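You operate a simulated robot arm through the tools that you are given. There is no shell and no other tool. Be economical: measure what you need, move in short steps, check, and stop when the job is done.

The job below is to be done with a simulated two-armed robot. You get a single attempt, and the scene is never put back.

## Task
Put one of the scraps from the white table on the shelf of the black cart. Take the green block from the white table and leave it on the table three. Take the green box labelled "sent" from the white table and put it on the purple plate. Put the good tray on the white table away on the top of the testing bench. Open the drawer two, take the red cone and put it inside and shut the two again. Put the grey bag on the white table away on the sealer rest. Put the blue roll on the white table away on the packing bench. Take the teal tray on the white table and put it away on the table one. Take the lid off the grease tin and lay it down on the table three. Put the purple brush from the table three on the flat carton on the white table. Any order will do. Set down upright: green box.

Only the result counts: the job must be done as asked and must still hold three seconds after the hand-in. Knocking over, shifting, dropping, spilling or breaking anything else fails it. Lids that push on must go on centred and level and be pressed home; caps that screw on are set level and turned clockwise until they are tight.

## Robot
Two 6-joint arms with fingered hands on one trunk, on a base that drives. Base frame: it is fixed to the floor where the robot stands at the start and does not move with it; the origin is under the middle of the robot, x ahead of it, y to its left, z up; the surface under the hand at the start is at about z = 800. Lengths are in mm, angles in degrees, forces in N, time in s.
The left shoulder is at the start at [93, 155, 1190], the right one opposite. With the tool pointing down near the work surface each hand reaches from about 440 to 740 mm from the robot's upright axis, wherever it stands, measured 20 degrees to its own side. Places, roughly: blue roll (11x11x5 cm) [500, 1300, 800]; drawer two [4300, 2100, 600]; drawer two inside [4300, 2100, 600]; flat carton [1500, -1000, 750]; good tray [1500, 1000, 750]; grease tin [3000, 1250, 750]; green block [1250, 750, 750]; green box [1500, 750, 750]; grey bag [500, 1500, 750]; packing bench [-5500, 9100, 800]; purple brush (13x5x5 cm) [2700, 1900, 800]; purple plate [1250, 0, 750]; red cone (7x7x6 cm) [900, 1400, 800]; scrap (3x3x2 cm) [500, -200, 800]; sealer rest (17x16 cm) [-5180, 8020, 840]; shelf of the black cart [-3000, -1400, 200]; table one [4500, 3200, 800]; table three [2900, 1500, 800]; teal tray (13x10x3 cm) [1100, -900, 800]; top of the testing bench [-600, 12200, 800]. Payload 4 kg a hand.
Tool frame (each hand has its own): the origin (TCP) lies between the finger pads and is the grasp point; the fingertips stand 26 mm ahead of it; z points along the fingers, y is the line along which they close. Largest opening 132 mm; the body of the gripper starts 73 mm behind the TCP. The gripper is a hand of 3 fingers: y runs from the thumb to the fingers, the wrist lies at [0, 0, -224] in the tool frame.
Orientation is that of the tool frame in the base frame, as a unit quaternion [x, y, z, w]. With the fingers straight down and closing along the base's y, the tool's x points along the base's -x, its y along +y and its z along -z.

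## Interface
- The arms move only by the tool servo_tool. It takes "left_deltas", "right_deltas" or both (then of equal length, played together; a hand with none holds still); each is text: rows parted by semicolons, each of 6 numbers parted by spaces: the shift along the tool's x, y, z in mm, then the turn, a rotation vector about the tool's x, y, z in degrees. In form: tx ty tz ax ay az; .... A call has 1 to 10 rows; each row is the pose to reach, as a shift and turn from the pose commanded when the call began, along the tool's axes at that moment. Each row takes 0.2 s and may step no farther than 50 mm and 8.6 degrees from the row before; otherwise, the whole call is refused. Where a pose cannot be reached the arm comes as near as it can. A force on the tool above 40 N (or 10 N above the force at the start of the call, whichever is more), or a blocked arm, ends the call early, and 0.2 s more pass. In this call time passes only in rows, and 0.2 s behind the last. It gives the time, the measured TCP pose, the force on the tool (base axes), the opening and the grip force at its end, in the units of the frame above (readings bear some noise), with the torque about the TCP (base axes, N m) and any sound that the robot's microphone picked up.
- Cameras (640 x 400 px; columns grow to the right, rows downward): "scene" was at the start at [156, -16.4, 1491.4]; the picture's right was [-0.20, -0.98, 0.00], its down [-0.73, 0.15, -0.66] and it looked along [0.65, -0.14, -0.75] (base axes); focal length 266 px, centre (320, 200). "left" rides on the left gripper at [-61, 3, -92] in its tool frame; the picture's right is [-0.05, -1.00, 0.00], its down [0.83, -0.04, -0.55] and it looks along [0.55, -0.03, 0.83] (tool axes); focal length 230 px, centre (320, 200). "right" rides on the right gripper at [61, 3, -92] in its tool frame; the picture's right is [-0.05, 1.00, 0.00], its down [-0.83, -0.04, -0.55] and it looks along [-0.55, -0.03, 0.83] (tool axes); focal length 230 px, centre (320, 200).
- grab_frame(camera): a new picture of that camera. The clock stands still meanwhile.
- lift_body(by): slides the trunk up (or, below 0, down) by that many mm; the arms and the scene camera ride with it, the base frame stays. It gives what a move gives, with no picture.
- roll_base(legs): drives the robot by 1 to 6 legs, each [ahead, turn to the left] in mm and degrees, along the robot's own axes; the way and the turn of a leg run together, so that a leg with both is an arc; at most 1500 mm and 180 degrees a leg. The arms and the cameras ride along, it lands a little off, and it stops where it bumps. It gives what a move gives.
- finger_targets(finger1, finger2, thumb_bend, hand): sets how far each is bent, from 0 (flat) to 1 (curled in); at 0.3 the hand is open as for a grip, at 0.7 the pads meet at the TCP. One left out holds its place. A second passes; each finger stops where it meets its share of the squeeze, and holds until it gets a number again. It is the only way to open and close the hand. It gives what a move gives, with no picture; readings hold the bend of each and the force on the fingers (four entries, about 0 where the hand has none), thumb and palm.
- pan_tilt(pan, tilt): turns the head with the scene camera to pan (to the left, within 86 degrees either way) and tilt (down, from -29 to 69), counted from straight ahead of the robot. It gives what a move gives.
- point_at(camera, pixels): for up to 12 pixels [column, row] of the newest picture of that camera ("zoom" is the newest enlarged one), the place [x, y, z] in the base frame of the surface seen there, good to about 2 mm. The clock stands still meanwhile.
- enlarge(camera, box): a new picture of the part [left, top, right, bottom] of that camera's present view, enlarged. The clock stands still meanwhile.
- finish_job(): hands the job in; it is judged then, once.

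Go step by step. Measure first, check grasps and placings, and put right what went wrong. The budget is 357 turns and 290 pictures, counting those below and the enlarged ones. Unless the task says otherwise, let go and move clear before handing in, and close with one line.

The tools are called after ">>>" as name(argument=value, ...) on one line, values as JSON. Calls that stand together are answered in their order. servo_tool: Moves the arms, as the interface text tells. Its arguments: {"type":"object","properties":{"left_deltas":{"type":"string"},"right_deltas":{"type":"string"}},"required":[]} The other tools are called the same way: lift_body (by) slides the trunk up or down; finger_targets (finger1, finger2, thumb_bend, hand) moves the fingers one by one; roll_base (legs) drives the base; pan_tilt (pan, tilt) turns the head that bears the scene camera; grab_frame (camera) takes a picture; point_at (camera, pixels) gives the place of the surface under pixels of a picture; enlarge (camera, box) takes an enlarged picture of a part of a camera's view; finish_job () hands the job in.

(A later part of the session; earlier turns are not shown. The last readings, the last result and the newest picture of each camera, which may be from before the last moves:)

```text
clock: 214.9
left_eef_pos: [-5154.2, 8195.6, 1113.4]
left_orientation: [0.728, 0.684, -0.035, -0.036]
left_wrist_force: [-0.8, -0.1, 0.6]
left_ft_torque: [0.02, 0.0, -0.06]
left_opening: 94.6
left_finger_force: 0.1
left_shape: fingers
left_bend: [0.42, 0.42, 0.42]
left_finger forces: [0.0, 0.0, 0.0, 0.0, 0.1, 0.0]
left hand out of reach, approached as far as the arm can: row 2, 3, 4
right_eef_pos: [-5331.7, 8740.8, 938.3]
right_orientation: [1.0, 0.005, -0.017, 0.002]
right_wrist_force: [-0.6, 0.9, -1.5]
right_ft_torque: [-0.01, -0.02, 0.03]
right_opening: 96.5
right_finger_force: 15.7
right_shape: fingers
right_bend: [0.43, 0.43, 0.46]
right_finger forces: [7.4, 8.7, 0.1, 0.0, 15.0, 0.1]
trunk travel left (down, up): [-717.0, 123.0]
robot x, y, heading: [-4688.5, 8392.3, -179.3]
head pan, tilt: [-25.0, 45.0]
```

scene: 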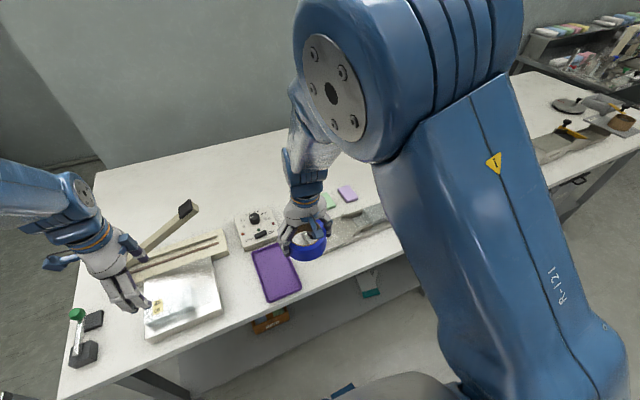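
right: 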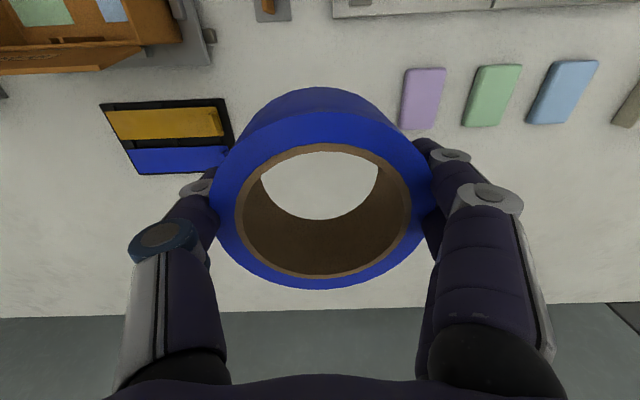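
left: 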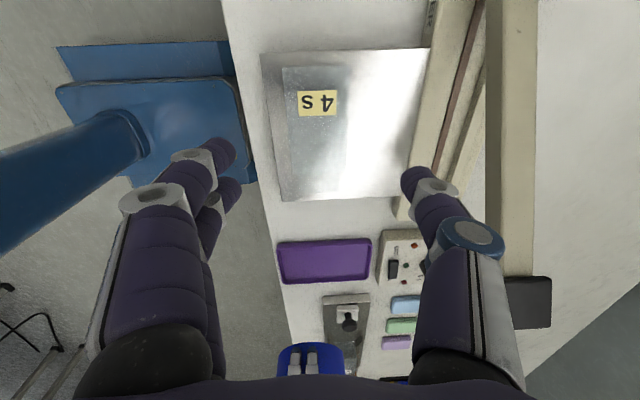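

>>> lift_body(by=-95)

>>> grab_frame(camera="right")

```text
clock: 216.2
left_eef_pos: [-5156.7, 8194.4, 1017.3]
left_orientation: [0.728, 0.684, -0.036, -0.037]
left_wrist_force: [-0.1, 0.2, -0.1]
left_ft_torque: [0.01, 0.0, -0.01]
left_opening: 95.2
left_finger_force: 0.0
left_shape: fingers
left_bend: [0.42, 0.42, 0.42]
left_finger forces: [0.0, 0.1, 0.1, 0.0, 0.0, 0.0]
right_eef_pos: [-5332.8, 8740.4, 842.6]
right_orientation: [1.0, 0.005, -0.018, 0.002]
right_wrist_force: [-0.2, 0.8, -1.9]
right_ft_torque: [0.0, -0.03, 0.0]
right_opening: 96.3
right_finger_force: 15.4
right_shape: fingers
right_bend: [0.43, 0.43, 0.46]
right_finger forces: [7.4, 8.7, 0.0, 0.0, 14.9, 0.0]
trunk travel left (down, up): [-622.0, 218.0]
robot x, y, heading: [-4695.2, 8392.1, -179.2]
head pan, tilt: [-25.0, 45.0]
```

```text
223 pictures are left
```

right: 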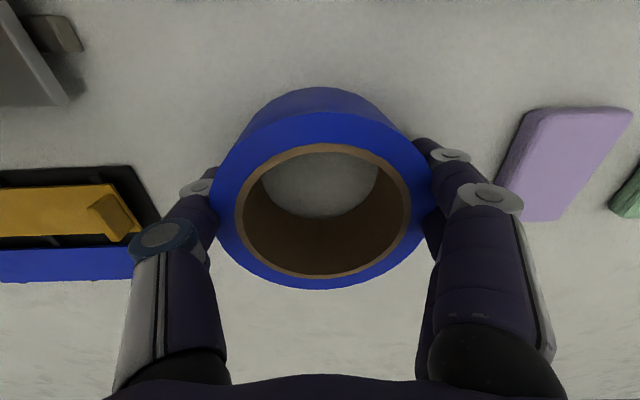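

Clear both sides. Lowering 5 mm and releasing.

>>> lift_body(by=-5)

>>> finger_targets(hand="right", finger1=0.28, finger2=0.28, thumb_bend=0.28)

>>> lift_body(by=120)

>>> grab_frame(camera="right")

```text
clock: 216.8
left_eef_pos: [-5156.6, 8195.4, 1012.9]
left_orientation: [0.728, 0.683, -0.036, -0.038]
left_wrist_force: [0.7, -0.1, 1.4]
left_ft_torque: [-0.02, 0.0, 0.05]
left_opening: 94.9
left_finger_force: 0.1
left_shape: fingers
left_bend: [0.42, 0.42, 0.42]
left_finger forces: [0.0, 0.0, 0.0, 0.0, 0.0, 0.1]
right_eef_pos: [-5331.4, 8740.6, 840.8]
right_orientation: [1.0, 0.003, -0.02, 0.003]
right_wrist_force: [-0.3, 1.2, 8.3]
right_ft_torque: [-0.52, 0.0, 0.01]
right_opening: 96.7
right_finger_force: 15.6
right_shape: fingers
right_bend: [0.43, 0.43, 0.46]
right_finger forces: [7.5, 8.7, 0.0, 0.0, 15.9, 0.0]
trunk travel left (down, up): [-617.0, 223.0]
robot x, y, heading: [-4688.4, 8390.8, -179.2]
head pan, tilt: [-25.0, 45.0]
```

```text
clock: 217.8
left_eef_pos: [-5155.4, 8196.3, 1012.5]
left_orientation: [0.728, 0.684, -0.036, -0.037]
left_wrist_force: [0.1, 0.4, -1.1]
left_ft_torque: [0.0, 0.02, 0.01]
left_opening: 94.9
left_finger_force: 0.0
left_shape: fingers
left_bend: [0.42, 0.42, 0.42]
left_finger forces: [0.1, 0.0, 0.0, 0.0, 0.0, 0.0]
right_eef_pos: [-5331.2, 8741.0, 838.9]
right_orientation: [1.0, 0.004, -0.017, 0.002]
right_wrist_force: [-0.1, -0.5, 0.6]
right_ft_torque: [-0.01, 0.01, -0.01]
right_opening: 138.2
right_finger_force: 0.1
right_shape: fingers
right_bend: [0.28, 0.28, 0.28]
right_finger forces: [0.0, 0.0, 0.0, 0.0, 0.1, 0.0]
trunk travel left (down, up): [-617.0, 223.0]
robot x, y, heading: [-4686.7, 8389.4, -179.4]
head pan, tilt: [-25.0, 45.0]
```

```text
clock: 219.2
left_eef_pos: [-5155.6, 8194.7, 1130.4]
left_orientation: [0.729, 0.683, -0.034, -0.035]
left_wrist_force: [-0.7, -0.1, -0.1]
left_ft_torque: [-0.02, 0.0, -0.02]
left_opening: 94.8
left_finger_force: 0.1
left_shape: fingers
left_bend: [0.42, 0.42, 0.42]
left_finger forces: [0.0, 0.1, 0.1, 0.1, 0.0, 0.0]
right_eef_pos: [-5332.5, 8740.9, 958.3]
right_orientation: [1.0, 0.004, -0.018, 0.002]
right_wrist_force: [0.2, 0.2, 0.9]
right_ft_torque: [0.0, -0.02, -0.01]
right_opening: 137.9
right_finger_force: 0.0
right_shape: fingers
right_bend: [0.28, 0.28, 0.28]
right_finger forces: [0.0, 0.1, 0.0, 0.1, 0.0, 0.0]
trunk travel left (down, up): [-737.0, 103.0]
robot x, y, heading: [-4689.6, 8391.9, -179.2]
head pan, tilt: [-25.0, 45.0]
```

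```text
222 pictures are left
```

right: 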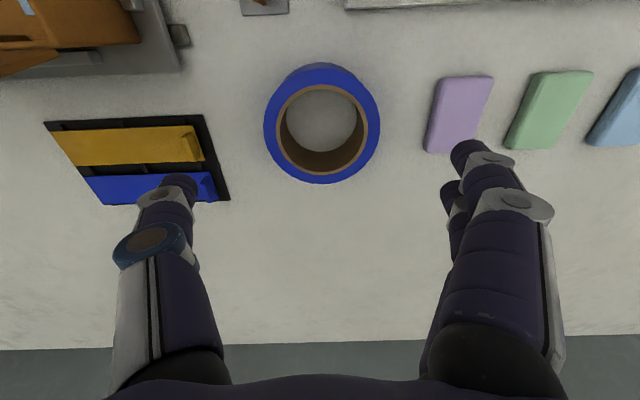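

The roll sits flat on the packing bench. Backing out and driving back down the corridor in checked stages.

>>> roll_base(legs=[[-700, 0]])

>>> roll_base(legs=[[0, 98]])

```text
clock: 223.1
left_eef_pos: [-4466.9, 8205.7, 1130.4]
left_orientation: [0.729, 0.683, -0.034, -0.035]
left_wrist_force: [1.0, -0.6, 0.0]
left_ft_torque: [0.01, -0.01, 0.01]
left_opening: 94.6
left_finger_force: 0.1
left_shape: fingers
left_bend: [0.42, 0.42, 0.42]
left_finger forces: [0.0, 0.0, 0.0, 0.0, 0.1, 0.0]
right_eef_pos: [-4640.6, 8752.3, 958.8]
right_orientation: [1.0, 0.003, -0.018, 0.001]
right_wrist_force: [0.0, -0.4, -0.3]
right_ft_torque: [0.0, 0.01, 0.0]
right_opening: 138.0
right_finger_force: 0.0
right_shape: fingers
right_bend: [0.28, 0.28, 0.28]
right_finger forces: [0.1, 0.0, 0.1, 0.1, 0.0, 0.0]
trunk travel left (down, up): [-737.0, 103.0]
robot x, y, heading: [-3997.0, 8399.4, -179.3]
head pan, tilt: [-25.0, 45.0]
```

```text
clock: 226.8
left_eef_pos: [-3894.9, 7940.7, 1100.5]
left_orientation: [0.138, 0.99, 0.006, -0.003]
left_wrist_force: [-0.2, -0.5, -0.3]
left_ft_torque: [0.0, 0.02, 0.01]
left_opening: 95.0
left_finger_force: 0.1
left_shape: fingers
left_bend: [0.42, 0.42, 0.42]
left_finger forces: [0.0, 0.0, 0.0, 0.1, 0.0, 0.1]
right_eef_pos: [-4463.7, 7889.1, 991.7]
right_orientation: [0.772, 0.633, -0.033, 0.034]
right_wrist_force: [0.3, -0.2, 1.1]
right_ft_torque: [0.02, 0.0, 0.01]
right_opening: 138.7
right_finger_force: 0.1
right_shape: fingers
right_bend: [0.28, 0.28, 0.28]
right_finger forces: [0.1, 0.0, 0.1, 0.0, 0.1, 0.0]
trunk travel left (down, up): [-737.0, 103.0]
robot x, y, heading: [-4005.6, 8398.3, -101.6]
head pan, tilt: [-25.0, 45.0]
stopped in leg 1: the robot was blocked; the commanded pose is now the measured one
```

Turn stopped partway (no obstacle visible nearby). I'll bring the right hand inward and also unwind the left yaw a bit, then continue.

>>> servo_tool(right_deltas="10 40 0 0 0 0; 20 80 0 0 0 0; 30 120 0 0 0 0; 40 150 0 0 0 0; 40 150 0 0 0 0; 40 150 0 0 0 0; 40 150 0 0 0 0; 40 150 0 0 0 0; 40 150 0 0 0 0; 40 150 0 0 0 0", left_deltas="0 -10 0 0 0 8.5; 0 -20 0 0 0 17; 0 -30 0 0 0 25.5; 0 -40 0 0 0 34; 0 -50 0 0 0 42.5; 0 -50 0 0 0 51; 0 -50 0 0 0 59.5; 0 -50 0 0 0 68; 0 -50 0 0 0 76.5; 0 -50 0 0 0 85")

>>> roll_base(legs=[[0, 19.7]])

>>> pan_tilt(pan=0, tilt=20)

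>>> grab_frame(camera="scene")

```text
clock: 229.0
left_eef_pos: [-3908.6, 7898.5, 1120.9]
left_orientation: [0.771, 0.636, -0.018, 0.011]
left_wrist_force: [-0.7, 0.0, -0.7]
left_ft_torque: [-0.01, 0.01, 0.01]
left_opening: 94.7
left_finger_force: 0.0
left_shape: fingers
left_bend: [0.42, 0.42, 0.42]
left_finger forces: [0.0, 0.0, 0.0, 0.0, 0.1, 0.1]
left hand out of reach, approached as far as the arm can: row 1
right_eef_pos: [-4310.8, 7901.7, 991.7]
right_orientation: [0.774, 0.631, -0.034, 0.033]
right_wrist_force: [-0.4, 0.3, -0.6]
right_ft_torque: [-0.02, -0.03, 0.03]
right_opening: 138.7
right_finger_force: 0.0
right_shape: fingers
right_bend: [0.28, 0.28, 0.28]
right_finger forces: [0.1, 0.1, 0.0, 0.0, 0.0, 0.1]
trunk travel left (down, up): [-737.0, 103.0]
robot x, y, heading: [-4013.3, 8404.2, -101.3]
head pan, tilt: [-25.0, 45.0]
```

```text
clock: 230.5
left_eef_pos: [-3743.6, 7962.2, 1119.5]
left_orientation: [0.65, 0.76, -0.016, 0.013]
left_wrist_force: [0.0, 0.1, 0.1]
left_ft_torque: [0.01, 0.0, 0.02]
left_opening: 94.8
left_finger_force: 0.2
left_shape: fingers
left_bend: [0.42, 0.42, 0.42]
left_finger forces: [0.1, 0.0, 0.0, 0.1, 0.0, 0.1]
right_eef_pos: [-4123.3, 7829.5, 991.5]
right_orientation: [0.653, 0.756, -0.027, 0.037]
right_wrist_force: [0.2, -0.1, 0.0]
right_ft_torque: [-0.01, 0.03, 0.01]
right_opening: 138.9
right_finger_force: 0.1
right_shape: fingers
right_bend: [0.28, 0.28, 0.28]
right_finger forces: [0.0, 0.0, 0.1, 0.1, 0.0, 0.1]
trunk travel left (down, up): [-737.0, 103.0]
robot x, y, heading: [-4011.2, 8398.7, -81.5]
head pan, tilt: [-25.0, 45.0]
```

```text
clock: 231.4
left_eef_pos: [-3747.4, 7985.5, 1120.9]
left_orientation: [0.649, 0.76, -0.015, 0.012]
left_wrist_force: [-0.9, 0.2, -0.1]
left_ft_torque: [0.01, 0.03, -0.02]
left_opening: 94.7
left_finger_force: 0.1
left_shape: fingers
left_bend: [0.42, 0.42, 0.42]
left_finger forces: [0.0, 0.0, 0.1, 0.1, 0.0, 0.0]
right_eef_pos: [-4128.0, 7847.8, 1001.3]
right_orientation: [0.654, 0.755, -0.033, 0.045]
right_wrist_force: [0.1, 0.7, -0.6]
right_ft_torque: [0.0, 0.02, 0.03]
right_opening: 138.6
right_finger_force: 0.0
right_shape: fingers
right_bend: [0.28, 0.28, 0.28]
right_finger forces: [0.0, 0.1, 0.0, 0.0, 0.0, 0.0]
trunk travel left (down, up): [-737.0, 103.0]
robot x, y, heading: [-4015.1, 8401.9, -81.2]
head pan, tilt: [0.0, 20.0]
```

```text
221 pictures are left
```

scene: 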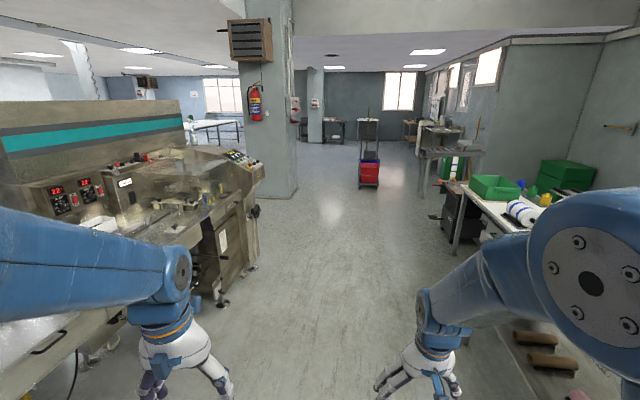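

The way ahead between pillar and red cart is clear. Driving 4 m.

>>> roll_base(legs=[[1350, 0], [1350, 0], [1300, 0]])

>>> grab_frame(camera="scene")

```text
clock: 250.8
left_eef_pos: [-3116.0, 3990.7, 1120.1]
left_orientation: [0.641, 0.767, -0.016, 0.012]
left_wrist_force: [-0.3, -0.2, -0.7]
left_ft_torque: [-0.01, 0.01, 0.02]
left_opening: 94.5
left_finger_force: 0.0
left_shape: fingers
left_bend: [0.42, 0.42, 0.42]
left_finger forces: [0.0, 0.0, 0.0, 0.0, 0.1, 0.0]
right_eef_pos: [-3493.0, 3846.1, 1000.1]
right_orientation: [0.644, 0.763, -0.032, 0.044]
right_wrist_force: [0.3, -0.4, -0.1]
right_ft_torque: [-0.01, 0.02, 0.03]
right_opening: 138.6
right_finger_force: 0.1
right_shape: fingers
right_bend: [0.28, 0.28, 0.28]
right_finger forces: [0.1, 0.0, 0.0, 0.1, 0.0, 0.0]
trunk travel left (down, up): [-737.0, 103.0]
robot x, y, heading: [-3389.3, 4400.0, -80.3]
head pan, tilt: [0.0, 20.0]
```

```text
220 pictures are left
```

scene: 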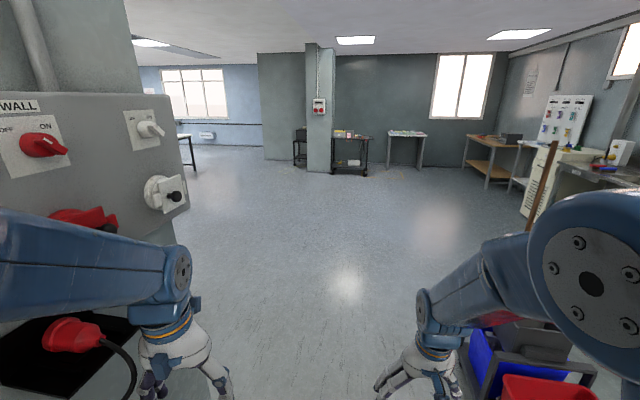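

Turning slightly right to clear the panel, then driving through.

>>> roll_base(legs=[[0, -10]])

>>> roll_base(legs=[[1500, 0]])

>>> roll_base(legs=[[0, 82]])

>>> grab_frame(camera="scene")

```text
clock: 252.0
left_eef_pos: [-3188.1, 3963.9, 1109.3]
left_orientation: [0.703, 0.711, -0.003, -0.002]
left_wrist_force: [-0.2, -0.2, 0.1]
left_ft_torque: [0.01, 0.01, -0.03]
left_opening: 94.8
left_finger_force: 0.0
left_shape: fingers
left_bend: [0.42, 0.42, 0.42]
left_finger forces: [0.0, 0.0, 0.0, 0.1, 0.1, 0.0]
right_eef_pos: [-3587.0, 3885.5, 1008.0]
right_orientation: [0.707, 0.704, -0.043, 0.047]
right_wrist_force: [-0.1, -0.5, -0.3]
right_ft_torque: [0.02, -0.01, 0.0]
right_opening: 138.5
right_finger_force: 0.1
right_shape: fingers
right_bend: [0.28, 0.28, 0.28]
right_finger forces: [0.0, 0.0, 0.1, 0.1, 0.0, 0.0]
trunk travel left (down, up): [-737.0, 103.0]
robot x, y, heading: [-3388.3, 4395.8, -90.0]
head pan, tilt: [0.0, 20.0]
```

```text
clock: 259.6
left_eef_pos: [-3219.5, 2425.9, 1093.2]
left_orientation: [0.713, 0.701, 0.018, -0.023]
left_wrist_force: [-0.4, -0.3, 0.7]
left_ft_torque: [0.01, 0.04, -0.01]
left_opening: 94.8
left_finger_force: 0.1
left_shape: fingers
left_bend: [0.42, 0.42, 0.42]
left_finger forces: [0.0, 0.0, 0.0, 0.0, 0.0, 0.1]
right_eef_pos: [-3621.8, 2351.4, 1018.7]
right_orientation: [0.718, 0.693, -0.05, 0.053]
right_wrist_force: [-0.3, -0.1, 0.6]
right_ft_torque: [0.02, -0.04, 0.0]
right_opening: 138.5
right_finger_force: 0.1
right_shape: fingers
right_bend: [0.28, 0.28, 0.28]
right_finger forces: [0.0, 0.0, 0.1, 0.1, 0.1, 0.0]
trunk travel left (down, up): [-737.0, 103.0]
robot x, y, heading: [-3411.9, 2837.6, -91.6]
head pan, tilt: [0.0, 20.0]
```

```text
clock: 263.4
left_eef_pos: [-3019.0, 2950.6, 1060.1]
left_orientation: [0.12, 0.989, 0.008, -0.092]
left_wrist_force: [-0.3, -0.9, 0.1]
left_ft_torque: [0.04, 0.01, 0.03]
left_opening: 94.9
left_finger_force: 0.1
left_shape: fingers
left_bend: [0.42, 0.42, 0.42]
left_finger forces: [0.1, 0.0, 0.0, 0.0, 0.1, 0.0]
right_eef_pos: [-3028.5, 2529.7, 1044.5]
right_orientation: [0.132, 0.986, -0.012, 0.1]
right_wrist_force: [-0.1, -0.1, 0.0]
right_ft_torque: [-0.03, 0.01, -0.03]
right_opening: 138.8
right_finger_force: 0.1
right_shape: fingers
right_bend: [0.28, 0.28, 0.28]
right_finger forces: [0.0, 0.1, 0.0, 0.1, 0.0, 0.0]
trunk travel left (down, up): [-737.0, 103.0]
robot x, y, heading: [-3408.4, 2830.7, -14.4]
head pan, tilt: [0.0, 20.0]
stopped in leg 1: the robot was blocked; the commanded pose is now the measured one
```

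```text
219 pictures are left
```

scene: 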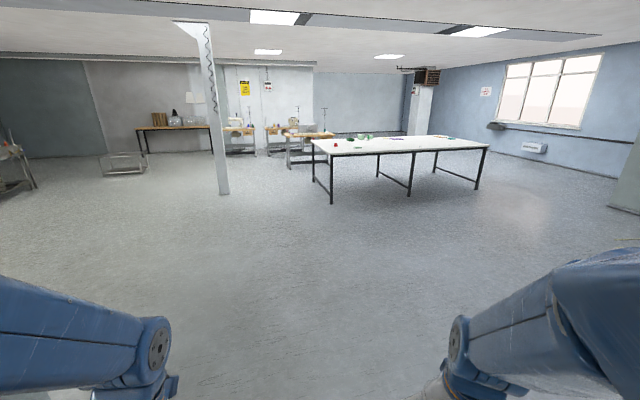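

The stops come from arms being swung inside their minimum reach during turns. I'll re-extend and level both, and measure the thin pillar at (220,192).

>>> servo_tool(left_deltas="-40 0 0 0 -5 0; -80 0 0 -0.4 -10.6 0.6; -120 0 0 -0.4 -10.6 0.6; -160 0 0 -0.4 -10.6 0.6; -200 0 0 -0.4 -10.6 0.6", right_deltas="-25 0 0 0 6 -0.4; -50 0 0 0.1 11.5 -0.8; -75 0 0 0.1 11.5 -0.8; -100 0 0 0.1 11.5 -0.8; -120 0 0 0.1 11.5 -0.8")

>>> point_at(camera="scene", pixels=[[218, 192], [228, 192], [333, 203], [120, 172], [300, 168], [480, 188], [410, 195]])

```text
clock: 264.6
left_eef_pos: [-2814.9, 2897.9, 1057.7]
left_orientation: [0.126, 0.991, -0.006, 0.039]
left_wrist_force: [-0.5, 0.7, 0.3]
left_ft_torque: [-0.01, 0.03, 0.02]
left_opening: 95.0
left_finger_force: 0.0
left_shape: fingers
left_bend: [0.42, 0.42, 0.42]
left_finger forces: [0.1, 0.1, 0.0, 0.1, 0.0, 0.0]
right_eef_pos: [-2913.7, 2500.0, 1063.8]
right_orientation: [0.125, 0.992, -0.001, -0.002]
right_wrist_force: [0.3, 0.4, -0.4]
right_ft_torque: [0.03, 0.01, -0.02]
right_opening: 138.9
right_finger_force: 0.0
right_shape: fingers
right_bend: [0.28, 0.28, 0.28]
right_finger forces: [0.0, 0.0, 0.1, 0.1, 0.1, 0.0]
trunk travel left (down, up): [-737.0, 103.0]
robot x, y, heading: [-3409.7, 2832.6, -14.8]
head pan, tilt: [0.0, 20.0]
```

```text
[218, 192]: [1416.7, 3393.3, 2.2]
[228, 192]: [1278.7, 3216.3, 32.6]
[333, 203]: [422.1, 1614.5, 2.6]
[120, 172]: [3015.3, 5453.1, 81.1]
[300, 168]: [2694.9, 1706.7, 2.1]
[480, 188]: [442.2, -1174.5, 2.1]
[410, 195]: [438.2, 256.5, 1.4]
```

Pillar at about (1350,3300). Driving to about (860,2400).

>>> roll_base(legs=[[0, 9]])

>>> roll_base(legs=[[1430, 0], [1430, 0], [1430, 0]])

>>> roll_base(legs=[[0, -84.5]])

>>> pan_tilt(pan=0, tilt=40)

>>> grab_frame(camera="scene")

```text
clock: 265.7
left_eef_pos: [-2832.2, 2988.9, 1058.6]
left_orientation: [0.049, 0.998, -0.004, 0.039]
left_wrist_force: [0.1, -0.2, -0.1]
left_ft_torque: [-0.02, 0.0, 0.02]
left_opening: 94.8
left_finger_force: 0.0
left_shape: fingers
left_bend: [0.42, 0.42, 0.42]
left_finger forces: [0.1, 0.1, 0.0, 0.0, 0.0, 0.0]
right_eef_pos: [-2870.1, 2580.3, 1066.0]
right_orientation: [0.048, 0.999, 0.001, -0.001]
right_wrist_force: [-0.4, -0.4, -0.2]
right_ft_torque: [-0.05, -0.01, -0.02]
right_opening: 138.6
right_finger_force: 0.0
right_shape: fingers
right_bend: [0.28, 0.28, 0.28]
right_finger forces: [0.0, 0.0, 0.0, 0.0, 0.0, 0.0]
trunk travel left (down, up): [-737.0, 103.0]
robot x, y, heading: [-3409.6, 2831.0, -5.8]
head pan, tilt: [0.0, 20.0]
```

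```text
clock: 286.3
left_eef_pos: [1428.5, 2748.9, 1068.7]
left_orientation: [0.012, 0.999, -0.001, 0.049]
left_wrist_force: [0.1, 0.0, -0.8]
left_ft_torque: [0.0, 0.02, 0.0]
left_opening: 94.9
left_finger_force: 0.2
left_shape: fingers
left_bend: [0.42, 0.42, 0.42]
left_finger forces: [0.1, 0.0, 0.1, 0.0, 0.0, 0.0]
right_eef_pos: [1421.7, 2338.0, 1075.0]
right_orientation: [0.012, 1.0, -0.001, 0.009]
right_wrist_force: [0.9, 0.2, -0.1]
right_ft_torque: [0.02, 0.01, -0.01]
right_opening: 138.7
right_finger_force: 0.0
right_shape: fingers
right_bend: [0.28, 0.28, 0.28]
right_finger forces: [0.1, 0.0, 0.0, 0.1, 0.0, 0.1]
trunk travel left (down, up): [-737.0, 103.0]
robot x, y, heading: [886.5, 2549.4, -1.7]
head pan, tilt: [0.0, 20.0]
```

```text
clock: 290.6
left_eef_pos: [1131.3, 2041.6, 1077.6]
left_orientation: [0.683, 0.728, -0.039, 0.042]
left_wrist_force: [-0.3, -0.2, 0.3]
left_ft_torque: [0.0, 0.01, 0.02]
left_opening: 95.0
left_finger_force: 0.1
left_shape: fingers
left_bend: [0.42, 0.42, 0.42]
left_finger forces: [0.0, 0.0, 0.0, 0.1, 0.0, 0.0]
right_eef_pos: [721.5, 2011.0, 1085.3]
right_orientation: [0.684, 0.729, -0.013, 0.012]
right_wrist_force: [0.3, -0.6, -0.3]
right_ft_torque: [-0.01, 0.04, -0.01]
right_opening: 139.2
right_finger_force: 0.0
right_shape: fingers
right_bend: [0.28, 0.28, 0.28]
right_finger forces: [0.0, 0.1, 0.0, 0.0, 0.0, 0.1]
trunk travel left (down, up): [-737.0, 103.0]
robot x, y, heading: [899.8, 2544.6, -86.6]
head pan, tilt: [0.0, 20.0]
```

```text
clock: 291.5
left_eef_pos: [1129.6, 2061.3, 1086.8]
left_orientation: [0.682, 0.728, -0.046, 0.05]
left_wrist_force: [0.4, 0.4, 0.5]
left_ft_torque: [-0.05, 0.01, 0.01]
left_opening: 94.8
left_finger_force: 0.0
left_shape: fingers
left_bend: [0.42, 0.42, 0.42]
left_finger forces: [0.0, 0.0, 0.0, 0.0, 0.1, 0.0]
right_eef_pos: [719.3, 2032.1, 1094.7]
right_orientation: [0.685, 0.728, -0.018, 0.02]
right_wrist_force: [-0.5, 1.2, 0.1]
right_ft_torque: [-0.06, 0.01, 0.0]
right_opening: 138.5
right_finger_force: 0.0
right_shape: fingers
right_bend: [0.28, 0.28, 0.28]
right_finger forces: [0.0, 0.0, 0.1, 0.0, 0.0, 0.0]
trunk travel left (down, up): [-737.0, 103.0]
robot x, y, heading: [899.0, 2547.2, -86.4]
head pan, tilt: [0.0, 40.0]
```

```text
218 pictures are left
```

scene: 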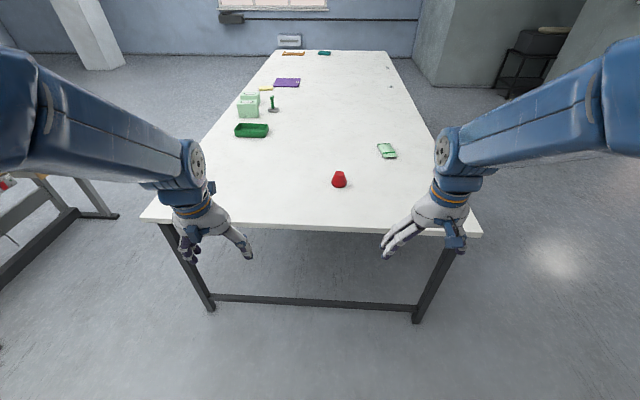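

Good view: cone at (339,180), green tray (251,131), two green boxes (248,103), stamp (272,103), yellow item (266,89). Enlarging.

>>> enlarge(camera="scene", box=[220, 70, 340, 145])

>>> point_at(camera="scene", pixels=[[339, 173], [339, 186], [251, 128], [238, 136], [268, 137], [247, 104], [250, 96], [272, 110], [266, 89], [287, 82], [388, 150], [320, 226]])

```text
5.33 times, centred on (280, 108) of scene
```

zoom: 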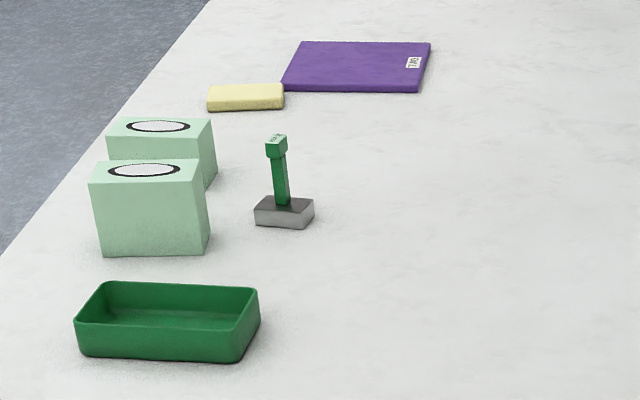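

```text
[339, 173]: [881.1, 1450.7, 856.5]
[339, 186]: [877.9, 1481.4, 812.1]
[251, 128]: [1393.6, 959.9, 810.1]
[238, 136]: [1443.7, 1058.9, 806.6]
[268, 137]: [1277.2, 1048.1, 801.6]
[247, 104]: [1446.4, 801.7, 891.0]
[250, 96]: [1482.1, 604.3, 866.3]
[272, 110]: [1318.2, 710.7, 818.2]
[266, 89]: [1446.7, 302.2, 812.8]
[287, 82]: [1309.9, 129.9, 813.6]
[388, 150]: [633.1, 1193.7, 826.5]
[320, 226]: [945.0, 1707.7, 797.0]
```

Coarse places identify: green block = stamp-like piece at (1318,711), sent box = the nearer box (1446,801). Now the cone (880,1466): I'll shift to about (1040,2080) facing −y.

>>> roll_base(legs=[[0, 13]])

>>> roll_base(legs=[[480, 0]])

>>> roll_base(legs=[[0, -16]])

>>> grab_frame(camera="right")

```text
clock: 292.7
left_eef_pos: [1233.8, 2123.2, 1087.1]
left_orientation: [0.596, 0.8, -0.041, 0.053]
left_wrist_force: [-0.2, -0.2, 0.7]
left_ft_torque: [-0.03, 0.0, 0.02]
left_opening: 94.7
left_finger_force: 0.1
left_shape: fingers
left_bend: [0.42, 0.42, 0.42]
left_finger forces: [0.0, 0.0, 0.0, 0.0, 0.1, 0.0]
right_eef_pos: [839.6, 2003.2, 1093.6]
right_orientation: [0.598, 0.801, -0.016, 0.021]
right_wrist_force: [0.9, -0.2, 0.2]
right_ft_torque: [0.0, 0.01, -0.02]
right_opening: 138.7
right_finger_force: 0.0
right_shape: fingers
right_bend: [0.28, 0.28, 0.28]
right_finger forces: [0.0, 0.1, 0.0, 0.0, 0.0, 0.1]
trunk travel left (down, up): [-737.0, 103.0]
robot x, y, heading: [894.8, 2546.0, -73.6]
head pan, tilt: [0.0, 40.0]
```

```text
clock: 295.6
left_eef_pos: [1376.0, 1675.2, 1094.4]
left_orientation: [0.59, 0.804, -0.045, 0.061]
left_wrist_force: [0.1, 0.2, -0.2]
left_ft_torque: [0.01, -0.02, 0.03]
left_opening: 95.0
left_finger_force: 0.0
left_shape: fingers
left_bend: [0.42, 0.42, 0.42]
left_finger forces: [0.0, 0.1, 0.1, 0.0, 0.1, 0.0]
right_eef_pos: [983.9, 1549.1, 1102.0]
right_orientation: [0.593, 0.804, -0.021, 0.027]
right_wrist_force: [0.2, -0.6, -0.1]
right_ft_torque: [-0.02, 0.01, -0.02]
right_opening: 138.9
right_finger_force: 0.0
right_shape: fingers
right_bend: [0.28, 0.28, 0.28]
right_finger forces: [0.1, 0.0, 0.0, 0.0, 0.1, 0.0]
trunk travel left (down, up): [-737.0, 103.0]
robot x, y, heading: [1038.7, 2073.9, -72.5]
head pan, tilt: [0.0, 40.0]
```

```text
clock: 297.0
left_eef_pos: [1255.5, 1615.7, 1100.1]
left_orientation: [0.697, 0.713, -0.057, 0.058]
left_wrist_force: [-1.0, -1.1, 0.5]
left_ft_torque: [0.0, -0.03, 0.03]
left_opening: 94.6
left_finger_force: 0.0
left_shape: fingers
left_bend: [0.42, 0.42, 0.42]
left_finger forces: [0.0, 0.0, 0.0, 0.0, 0.1, 0.0]
right_eef_pos: [841.5, 1603.5, 1110.5]
right_orientation: [0.699, 0.713, -0.031, 0.031]
right_wrist_force: [0.5, -1.4, 0.4]
right_ft_torque: [-0.02, 0.0, -0.03]
right_opening: 138.7
right_finger_force: 0.0
right_shape: fingers
right_bend: [0.28, 0.28, 0.28]
right_finger forces: [0.1, 0.0, 0.0, 0.0, 0.1, 0.1]
trunk travel left (down, up): [-737.0, 103.0]
robot x, y, heading: [1040.4, 2076.7, -88.8]
head pan, tilt: [0.0, 40.0]
```

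```text
216 pictures are left
```

right: 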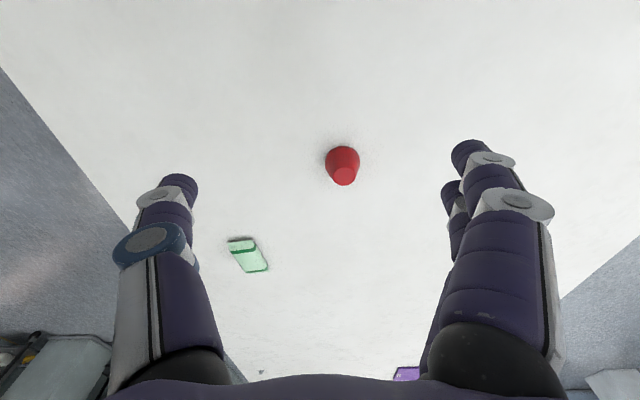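

>>> point_at(camera="right", pixels=[[343, 176], [342, 150], [328, 160], [358, 160], [343, 184]])

>>> servo_tool(right_deltas="-30 10 20 0 2.5 0; -65 20 50 0 5 0; -100 28 90 0 5 0; -120 28 130 0 5 0; -120 28 130 0 5 0")

```text
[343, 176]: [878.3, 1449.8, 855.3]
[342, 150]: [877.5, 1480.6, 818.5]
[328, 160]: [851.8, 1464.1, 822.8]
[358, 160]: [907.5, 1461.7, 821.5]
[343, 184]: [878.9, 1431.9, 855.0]
```

```text
refused: row 3 steps farther than a row can; nothing moved
```

Cone centre ≈ (879,1450), base radius ~35. Moving the hand above it.

>>> servo_tool(right_deltas="-25 6 28 0 2.5 0; -50 12 56 0 5 0; -75 18 84 0 5 0; -100 24 112 0 5 0; -125 30 140 0 5 0; -150 38 165 0 5 0; -150 38 165 0 5 0")

>>> grab_frame(camera="right")

```text
clock: 298.6
left_eef_pos: [1254.7, 1643.8, 1081.6]
left_orientation: [0.697, 0.716, -0.036, 0.038]
left_wrist_force: [0.0, 0.2, 0.6]
left_ft_torque: [-0.02, 0.03, 0.0]
left_opening: 94.7
left_finger_force: 0.2
left_shape: fingers
left_bend: [0.42, 0.42, 0.42]
left_finger forces: [0.0, 0.0, 0.0, 0.0, 0.0, 0.0]
right_eef_pos: [878.1, 1459.8, 971.0]
right_orientation: [0.701, 0.713, -0.008, 0.006]
right_wrist_force: [0.5, -0.6, 0.2]
right_ft_torque: [-0.04, -0.03, -0.02]
right_opening: 138.5
right_finger_force: 0.1
right_shape: fingers
right_bend: [0.28, 0.28, 0.28]
right_finger forces: [0.1, 0.0, 0.0, 0.1, 0.0, 0.0]
trunk travel left (down, up): [-737.0, 103.0]
robot x, y, heading: [1039.9, 2076.7, -88.8]
head pan, tilt: [0.0, 40.0]
```

```text
215 pictures are left
```

right: 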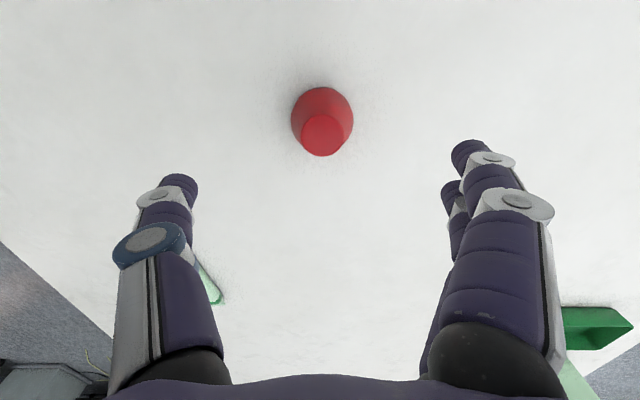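

>>> servo_tool(right_deltas="-4 1 35 0 0 0; -8 1 70 0 0 0; -10 1 105 0 0 0; -10 1 128 0 0 0; -10 1 137 0 0 0; -10 1 137 0 0 0")

>>> grab_frame(camera="right")

```text
clock: 300.0
left_eef_pos: [1255.3, 1643.7, 1081.6]
left_orientation: [0.697, 0.716, -0.035, 0.038]
left_wrist_force: [0.8, 0.3, -0.5]
left_ft_torque: [0.01, 0.0, -0.04]
left_opening: 95.0
left_finger_force: 0.0
left_shape: fingers
left_bend: [0.42, 0.42, 0.42]
left_finger forces: [0.1, 0.0, 0.0, 0.0, 0.0, 0.0]
right_eef_pos: [881.8, 1441.9, 832.0]
right_orientation: [0.7, 0.714, -0.007, 0.005]
right_wrist_force: [-0.5, 0.1, -0.5]
right_ft_torque: [0.01, -0.01, 0.04]
right_opening: 139.0
right_finger_force: 0.0
right_shape: fingers
right_bend: [0.28, 0.28, 0.28]
right_finger forces: [0.0, 0.0, 0.0, 0.0, 0.0, 0.0]
trunk travel left (down, up): [-737.0, 103.0]
robot x, y, heading: [1039.3, 2073.2, -88.7]
head pan, tilt: [0.0, 40.0]
```

```text
214 pictures are left
```

right: 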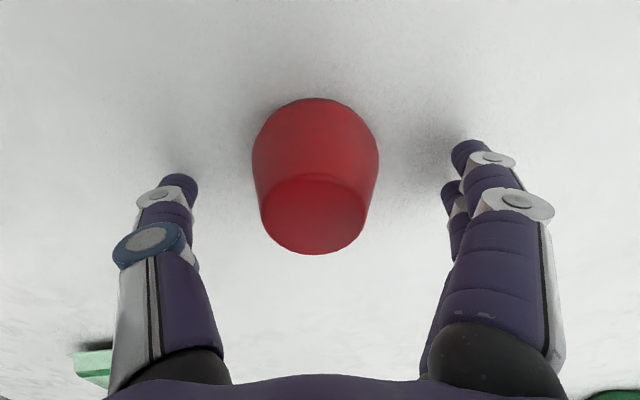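

Centring 8 mm back and closing.

>>> servo_tool(right_deltas="8 -2 1 0 0 0; 8 -2 1 0 0 0")

>>> finger_targets(hand="right", finger1=0.62, finger2=0.62, thumb_bend=0.62)

>>> servo_tool(right_deltas="0 0 -20 0 0 0; 0 0 -50 0 0 0; 0 0 -90 0 0 0; 0 0 -130 0 0 0")

>>> grab_frame(camera="right")

```text
clock: 300.6
left_eef_pos: [1254.4, 1643.0, 1081.4]
left_orientation: [0.697, 0.715, -0.036, 0.038]
left_wrist_force: [-0.5, -0.1, -0.5]
left_ft_torque: [0.04, 0.04, 0.0]
left_opening: 94.9
left_finger_force: 0.1
left_shape: fingers
left_bend: [0.42, 0.42, 0.42]
left_finger forces: [0.0, 0.0, 0.0, 0.0, 0.1, 0.0]
right_eef_pos: [880.3, 1451.7, 830.7]
right_orientation: [0.701, 0.713, -0.006, 0.005]
right_wrist_force: [0.2, 0.3, -0.2]
right_ft_torque: [-0.02, 0.0, -0.01]
right_opening: 138.9
right_finger_force: 0.1
right_shape: fingers
right_bend: [0.28, 0.28, 0.28]
right_finger forces: [0.0, 0.0, 0.0, 0.0, 0.0, 0.0]
trunk travel left (down, up): [-737.0, 103.0]
robot x, y, heading: [1039.0, 2072.6, -89.2]
head pan, tilt: [0.0, 40.0]
```

```text
clock: 301.6
left_eef_pos: [1256.0, 1645.2, 1082.4]
left_orientation: [0.696, 0.716, -0.037, 0.038]
left_wrist_force: [0.5, -0.2, 0.1]
left_ft_torque: [-0.03, 0.02, 0.05]
left_opening: 95.0
left_finger_force: 0.1
left_shape: fingers
left_bend: [0.42, 0.42, 0.42]
left_finger forces: [0.0, 0.0, 0.1, 0.0, 0.0, 0.0]
right_eef_pos: [880.7, 1451.3, 833.1]
right_orientation: [0.7, 0.714, -0.009, 0.007]
right_wrist_force: [3.6, -2.6, 17.4]
right_ft_torque: [0.16, -0.8, -0.13]
right_opening: 60.8
right_finger_force: 20.9
right_shape: fingers
right_bend: [0.55, 0.53, 0.56]
right_finger forces: [21.2, 9.5, 0.0, 0.0, 11.3, 0.1]
trunk travel left (down, up): [-737.0, 103.0]
robot x, y, heading: [1041.0, 2074.8, -89.0]
head pan, tilt: [0.0, 40.0]
```

```text
clock: 302.6
left_eef_pos: [1255.7, 1643.5, 1081.6]
left_orientation: [0.697, 0.715, -0.038, 0.038]
left_wrist_force: [-0.4, 0.4, -0.4]
left_ft_torque: [-0.02, -0.02, 0.02]
left_opening: 94.9
left_finger_force: 0.0
left_shape: fingers
left_bend: [0.42, 0.42, 0.42]
left_finger forces: [0.0, 0.0, 0.0, 0.1, 0.0, 0.0]
right_eef_pos: [879.7, 1455.8, 960.5]
right_orientation: [0.7, 0.714, -0.008, 0.005]
right_wrist_force: [-1.5, 0.6, -1.1]
right_ft_torque: [0.0, -0.01, 0.01]
right_opening: 60.4
right_finger_force: 13.1
right_shape: fingers
right_bend: [0.54, 0.53, 0.56]
right_finger forces: [7.0, 6.3, 0.1, 0.1, 12.7, 0.0]
trunk travel left (down, up): [-737.0, 103.0]
robot x, y, heading: [1042.3, 2075.1, -88.6]
head pan, tilt: [0.0, 40.0]
```

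```text
213 pictures are left
```

right: 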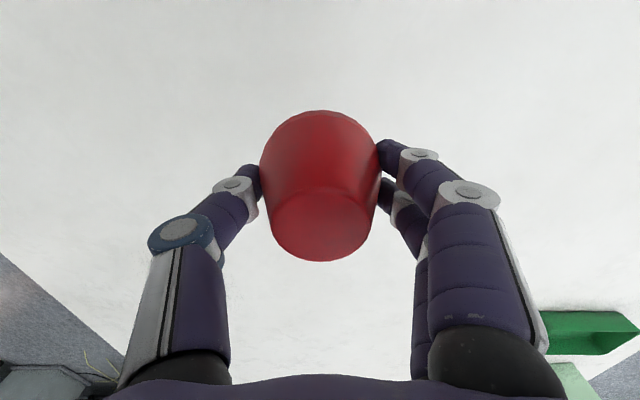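

The cone is held. Squeezing a bit more and extending the left arm before the next turn.

>>> finger_targets(hand="right", finger1=0.66, finger2=0.66, thumb_bend=0.66)

>>> servo_tool(left_deltas="-35 0 0 0 2 0; -70 0 0 0 4 0; -105 0 0 0 6 0; -140 0 0 0 6 0")

>>> roll_base(legs=[[-400, 0]])

>>> roll_base(legs=[[0, 75]])

>>> pan_tilt(pan=0, tilt=20)

>>> grab_frame(camera="scene")

```text
clock: 303.6
left_eef_pos: [1255.6, 1642.4, 1080.8]
left_orientation: [0.697, 0.715, -0.036, 0.038]
left_wrist_force: [0.0, -0.3, -1.0]
left_ft_torque: [-0.03, 0.01, 0.0]
left_opening: 94.6
left_finger_force: 0.0
left_shape: fingers
left_bend: [0.42, 0.42, 0.42]
left_finger forces: [0.1, 0.0, 0.0, 0.0, 0.1, 0.0]
right_eef_pos: [878.2, 1454.2, 961.3]
right_orientation: [0.7, 0.714, -0.007, 0.006]
right_wrist_force: [-0.2, -0.1, -0.2]
right_ft_torque: [0.0, -0.01, 0.0]
right_opening: 59.9
right_finger_force: 18.0
right_shape: fingers
right_bend: [0.54, 0.54, 0.58]
right_finger forces: [9.7, 9.5, 0.1, 0.0, 17.7, 0.0]
trunk travel left (down, up): [-737.0, 103.0]
robot x, y, heading: [1035.6, 2074.3, -88.9]
head pan, tilt: [0.0, 40.0]
```

```text
clock: 304.6
left_eef_pos: [1260.2, 1496.8, 1131.4]
left_orientation: [0.697, 0.716, -0.025, 0.026]
left_wrist_force: [0.0, 0.1, 0.3]
left_ft_torque: [0.01, 0.01, -0.03]
left_opening: 95.1
left_finger_force: 0.0
left_shape: fingers
left_bend: [0.42, 0.42, 0.42]
left_finger forces: [0.1, 0.0, 0.0, 0.0, 0.1, 0.1]
right_eef_pos: [877.6, 1455.1, 959.9]
right_orientation: [0.7, 0.714, -0.008, 0.006]
right_wrist_force: [-0.4, 0.0, -0.2]
right_ft_torque: [0.0, -0.01, -0.02]
right_opening: 59.5
right_finger_force: 19.2
right_shape: fingers
right_bend: [0.54, 0.54, 0.58]
right_finger forces: [9.6, 9.4, 0.0, 0.0, 17.7, 0.1]
trunk travel left (down, up): [-737.0, 103.0]
robot x, y, heading: [1039.2, 2076.8, -88.9]
head pan, tilt: [0.0, 40.0]
```

```text
clock: 307.1
left_eef_pos: [1251.4, 1891.3, 1129.9]
left_orientation: [0.699, 0.715, -0.025, 0.028]
left_wrist_force: [-0.2, 0.2, -1.1]
left_ft_torque: [0.0, -0.01, 0.01]
left_opening: 94.8
left_finger_force: 0.1
left_shape: fingers
left_bend: [0.42, 0.42, 0.42]
left_finger forces: [0.1, 0.0, 0.1, 0.0, 0.1, 0.0]
right_eef_pos: [869.5, 1850.8, 960.6]
right_orientation: [0.701, 0.713, -0.006, 0.006]
right_wrist_force: [0.2, -0.1, -1.4]
right_ft_torque: [0.04, 0.01, 0.0]
right_opening: 59.8
right_finger_force: 18.0
right_shape: fingers
right_bend: [0.54, 0.54, 0.58]
right_finger forces: [9.8, 9.4, 0.0, 0.0, 17.7, 0.0]
trunk travel left (down, up): [-737.0, 103.0]
robot x, y, heading: [1034.5, 2472.0, -88.9]
head pan, tilt: [0.0, 40.0]
```

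```text
clock: 310.9
left_eef_pos: [1631.4, 2534.2, 1140.8]
left_orientation: [0.12, 0.992, -0.006, 0.046]
left_wrist_force: [0.0, 0.4, -0.1]
left_ft_torque: [-0.01, -0.03, -0.01]
left_opening: 95.1
left_finger_force: 0.1
left_shape: fingers
left_bend: [0.42, 0.42, 0.42]
left_finger forces: [0.0, 0.0, 0.1, 0.1, 0.0, 0.0]
right_eef_pos: [1576.0, 2153.9, 971.7]
right_orientation: [0.124, 0.992, -0.003, 0.018]
right_wrist_force: [0.5, -0.8, -0.9]
right_ft_torque: [0.0, 0.0, 0.01]
right_opening: 59.6
right_finger_force: 18.4
right_shape: fingers
right_bend: [0.54, 0.54, 0.58]
right_finger forces: [9.6, 9.5, 0.0, 0.0, 17.3, 0.0]
trunk travel left (down, up): [-737.0, 103.0]
robot x, y, heading: [1032.4, 2455.0, -14.0]
head pan, tilt: [0.0, 40.0]
```

```text
clock: 311.8
left_eef_pos: [1611.3, 2541.2, 1151.1]
left_orientation: [0.12, 0.991, -0.007, 0.056]
left_wrist_force: [-0.5, 1.1, 0.4]
left_ft_torque: [-0.01, 0.0, 0.01]
left_opening: 94.8
left_finger_force: 0.1
left_shape: fingers
left_bend: [0.42, 0.42, 0.42]
left_finger forces: [0.0, 0.0, 0.0, 0.0, 0.0, 0.1]
right_eef_pos: [1558.0, 2157.2, 983.0]
right_orientation: [0.125, 0.992, -0.007, 0.027]
right_wrist_force: [0.9, 0.5, -1.2]
right_ft_torque: [-0.01, -0.02, 0.0]
right_opening: 59.5
right_finger_force: 18.2
right_shape: fingers
right_bend: [0.54, 0.55, 0.58]
right_finger forces: [10.0, 9.5, 0.1, 0.1, 17.5, 0.0]
trunk travel left (down, up): [-737.0, 103.0]
robot x, y, heading: [1031.8, 2456.6, -14.4]
head pan, tilt: [0.0, 20.0]
```

```text
212 pictures are left
```

scene: 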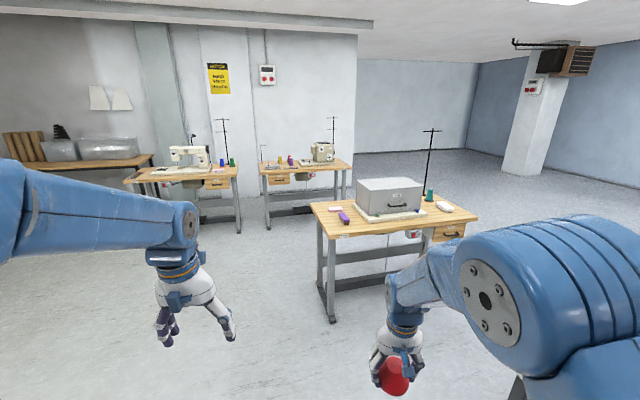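

Tables visible: left (185,172), middle (305,165), right/near (395,210). Enlarging to read labels and drawers.

>>> enlarge(camera="scene", box=[120, 120, 360, 270])

>>> enlarge(camera="scene", box=[300, 120, 500, 245])

>>> point_at(camera="scene", pixels=[[277, 180], [259, 163], [352, 163], [266, 228], [348, 220], [217, 184], [128, 172], [240, 165], [450, 233], [312, 205], [477, 215], [333, 322]])

```text
2.67 times, centred on (240, 195) of scene
```

zoom: 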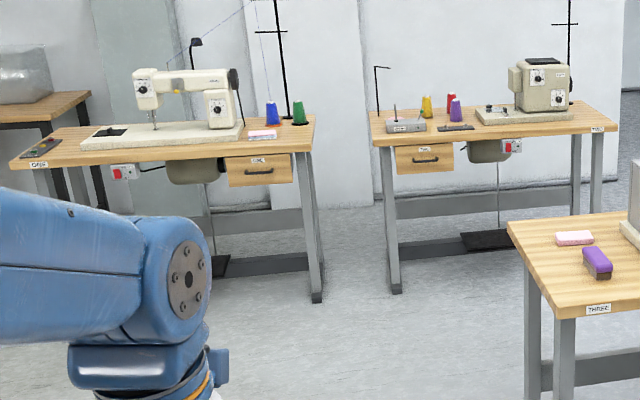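

```text
3.20 times, centred on (400, 182) of scene
```

zoom: 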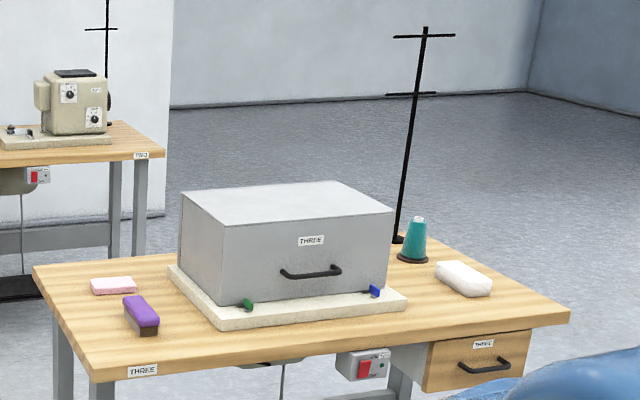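

```text
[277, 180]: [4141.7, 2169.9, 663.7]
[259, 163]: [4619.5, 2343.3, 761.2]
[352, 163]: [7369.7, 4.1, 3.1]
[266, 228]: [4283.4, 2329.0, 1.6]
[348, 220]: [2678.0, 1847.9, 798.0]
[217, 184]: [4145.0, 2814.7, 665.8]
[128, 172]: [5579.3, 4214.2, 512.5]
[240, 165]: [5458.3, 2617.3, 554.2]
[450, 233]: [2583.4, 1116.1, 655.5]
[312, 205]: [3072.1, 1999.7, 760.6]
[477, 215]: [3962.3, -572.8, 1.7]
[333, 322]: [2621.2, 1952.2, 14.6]
```

Labels: table ONE left, TWO middle, THREE near; drawer two front at about (4141,2170,664) facing −x. Because table three crowds one side, the drawer is better pulled with the right hand, so I'll move the cone to the left hand via the white table. Turning back to it.

>>> roll_base(legs=[[0, -75]])

>>> roll_base(legs=[[380, 0]])

```text
clock: 315.7
left_eef_pos: [1254.0, 1915.6, 1149.2]
left_orientation: [0.704, 0.708, -0.039, 0.039]
left_wrist_force: [0.4, -0.4, 0.2]
left_ft_torque: [-0.02, 0.02, 0.02]
left_opening: 94.9
left_finger_force: 0.1
left_shape: fingers
left_bend: [0.42, 0.42, 0.42]
left_finger forces: [0.0, 0.0, 0.0, 0.1, 0.0, 0.0]
right_eef_pos: [868.6, 1874.4, 981.5]
right_orientation: [0.709, 0.705, -0.021, 0.018]
right_wrist_force: [0.0, -0.4, -1.8]
right_ft_torque: [-0.01, 0.01, -0.02]
right_opening: 59.3
right_finger_force: 18.0
right_shape: fingers
right_bend: [0.54, 0.55, 0.58]
right_finger forces: [9.8, 9.0, 0.0, 0.1, 17.0, 0.0]
trunk travel left (down, up): [-737.0, 103.0]
robot x, y, heading: [1044.4, 2457.6, -90.2]
head pan, tilt: [0.0, 20.0]
```

```text
clock: 318.1
left_eef_pos: [1254.0, 1562.1, 1159.4]
left_orientation: [0.702, 0.709, -0.046, 0.047]
left_wrist_force: [0.2, -0.1, 0.0]
left_ft_torque: [0.02, 0.02, 0.02]
left_opening: 94.7
left_finger_force: 0.0
left_shape: fingers
left_bend: [0.42, 0.42, 0.42]
left_finger forces: [0.0, 0.0, 0.1, 0.1, 0.0, 0.0]
right_eef_pos: [869.4, 1516.7, 991.5]
right_orientation: [0.708, 0.705, -0.029, 0.024]
right_wrist_force: [0.0, 0.0, 0.3]
right_ft_torque: [-0.02, 0.0, 0.0]
right_opening: 59.4
right_finger_force: 18.5
right_shape: fingers
right_bend: [0.54, 0.55, 0.58]
right_finger forces: [9.8, 9.6, 0.0, 0.0, 17.4, 0.0]
trunk travel left (down, up): [-737.0, 103.0]
robot x, y, heading: [1044.7, 2081.0, -90.3]
head pan, tilt: [0.0, 20.0]
```

Setting the cone down at about (1000,1500) with the right hand.

>>> servo_tool(right_deltas="-4 43 0 0 2 0; -8 86 0 0 4.3 0; -10 128 0 0 4.3 0; -10 128 40 0 4.3 0; -10 128 80 0 4.3 0; -10 128 120 0 4.3 0; -10 128 140 0 4.3 0; -10 128 140 0 4.3 0")

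```text
clock: 319.9
left_eef_pos: [1253.7, 1582.6, 1167.5]
left_orientation: [0.702, 0.709, -0.051, 0.052]
left_wrist_force: [0.3, -0.5, -0.3]
left_ft_torque: [-0.02, 0.02, -0.04]
left_opening: 94.5
left_finger_force: 0.1
left_shape: fingers
left_bend: [0.42, 0.42, 0.42]
left_finger forces: [0.1, 0.0, 0.0, 0.0, 0.0, 0.0]
right_eef_pos: [982.5, 1500.1, 861.0]
right_orientation: [0.719, 0.695, -0.004, 0.006]
right_wrist_force: [0.0, 0.0, -1.4]
right_ft_torque: [-0.03, -0.01, -0.01]
right_opening: 58.6
right_finger_force: 18.2
right_shape: fingers
right_bend: [0.54, 0.55, 0.58]
right_finger forces: [9.8, 9.2, 0.1, 0.0, 17.1, 0.0]
right hand out of reach, approached as far as the arm can: row 3, 4, 5, 6, 7, 8
trunk travel left (down, up): [-737.0, 103.0]
robot x, y, heading: [1045.9, 2087.8, -89.9]
head pan, tilt: [0.0, 20.0]
```

>>> lift_body(by=-26)

>>> grab_frame(camera="right")

```text
clock: 320.6
left_eef_pos: [1253.9, 1581.5, 1142.9]
left_orientation: [0.702, 0.708, -0.052, 0.052]
left_wrist_force: [-0.1, 0.3, 0.2]
left_ft_torque: [0.01, -0.04, -0.01]
left_opening: 94.8
left_finger_force: 0.2
left_shape: fingers
left_bend: [0.42, 0.42, 0.42]
left_finger forces: [0.1, 0.0, 0.1, 0.0, 0.0, 0.0]
right_eef_pos: [982.8, 1501.9, 833.5]
right_orientation: [0.719, 0.695, -0.002, 0.005]
right_wrist_force: [0.0, 0.5, 0.2]
right_ft_torque: [-0.01, -0.02, -0.04]
right_opening: 59.1
right_finger_force: 18.0
right_shape: fingers
right_bend: [0.55, 0.55, 0.58]
right_finger forces: [10.2, 9.0, 0.1, 0.1, 17.3, 0.0]
trunk travel left (down, up): [-711.0, 129.0]
robot x, y, heading: [1044.3, 2082.6, -89.7]
head pan, tilt: [0.0, 20.0]
```

```text
209 pictures are left
```

right: 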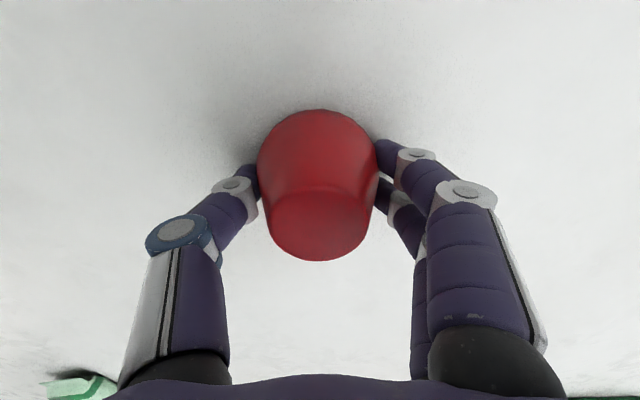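

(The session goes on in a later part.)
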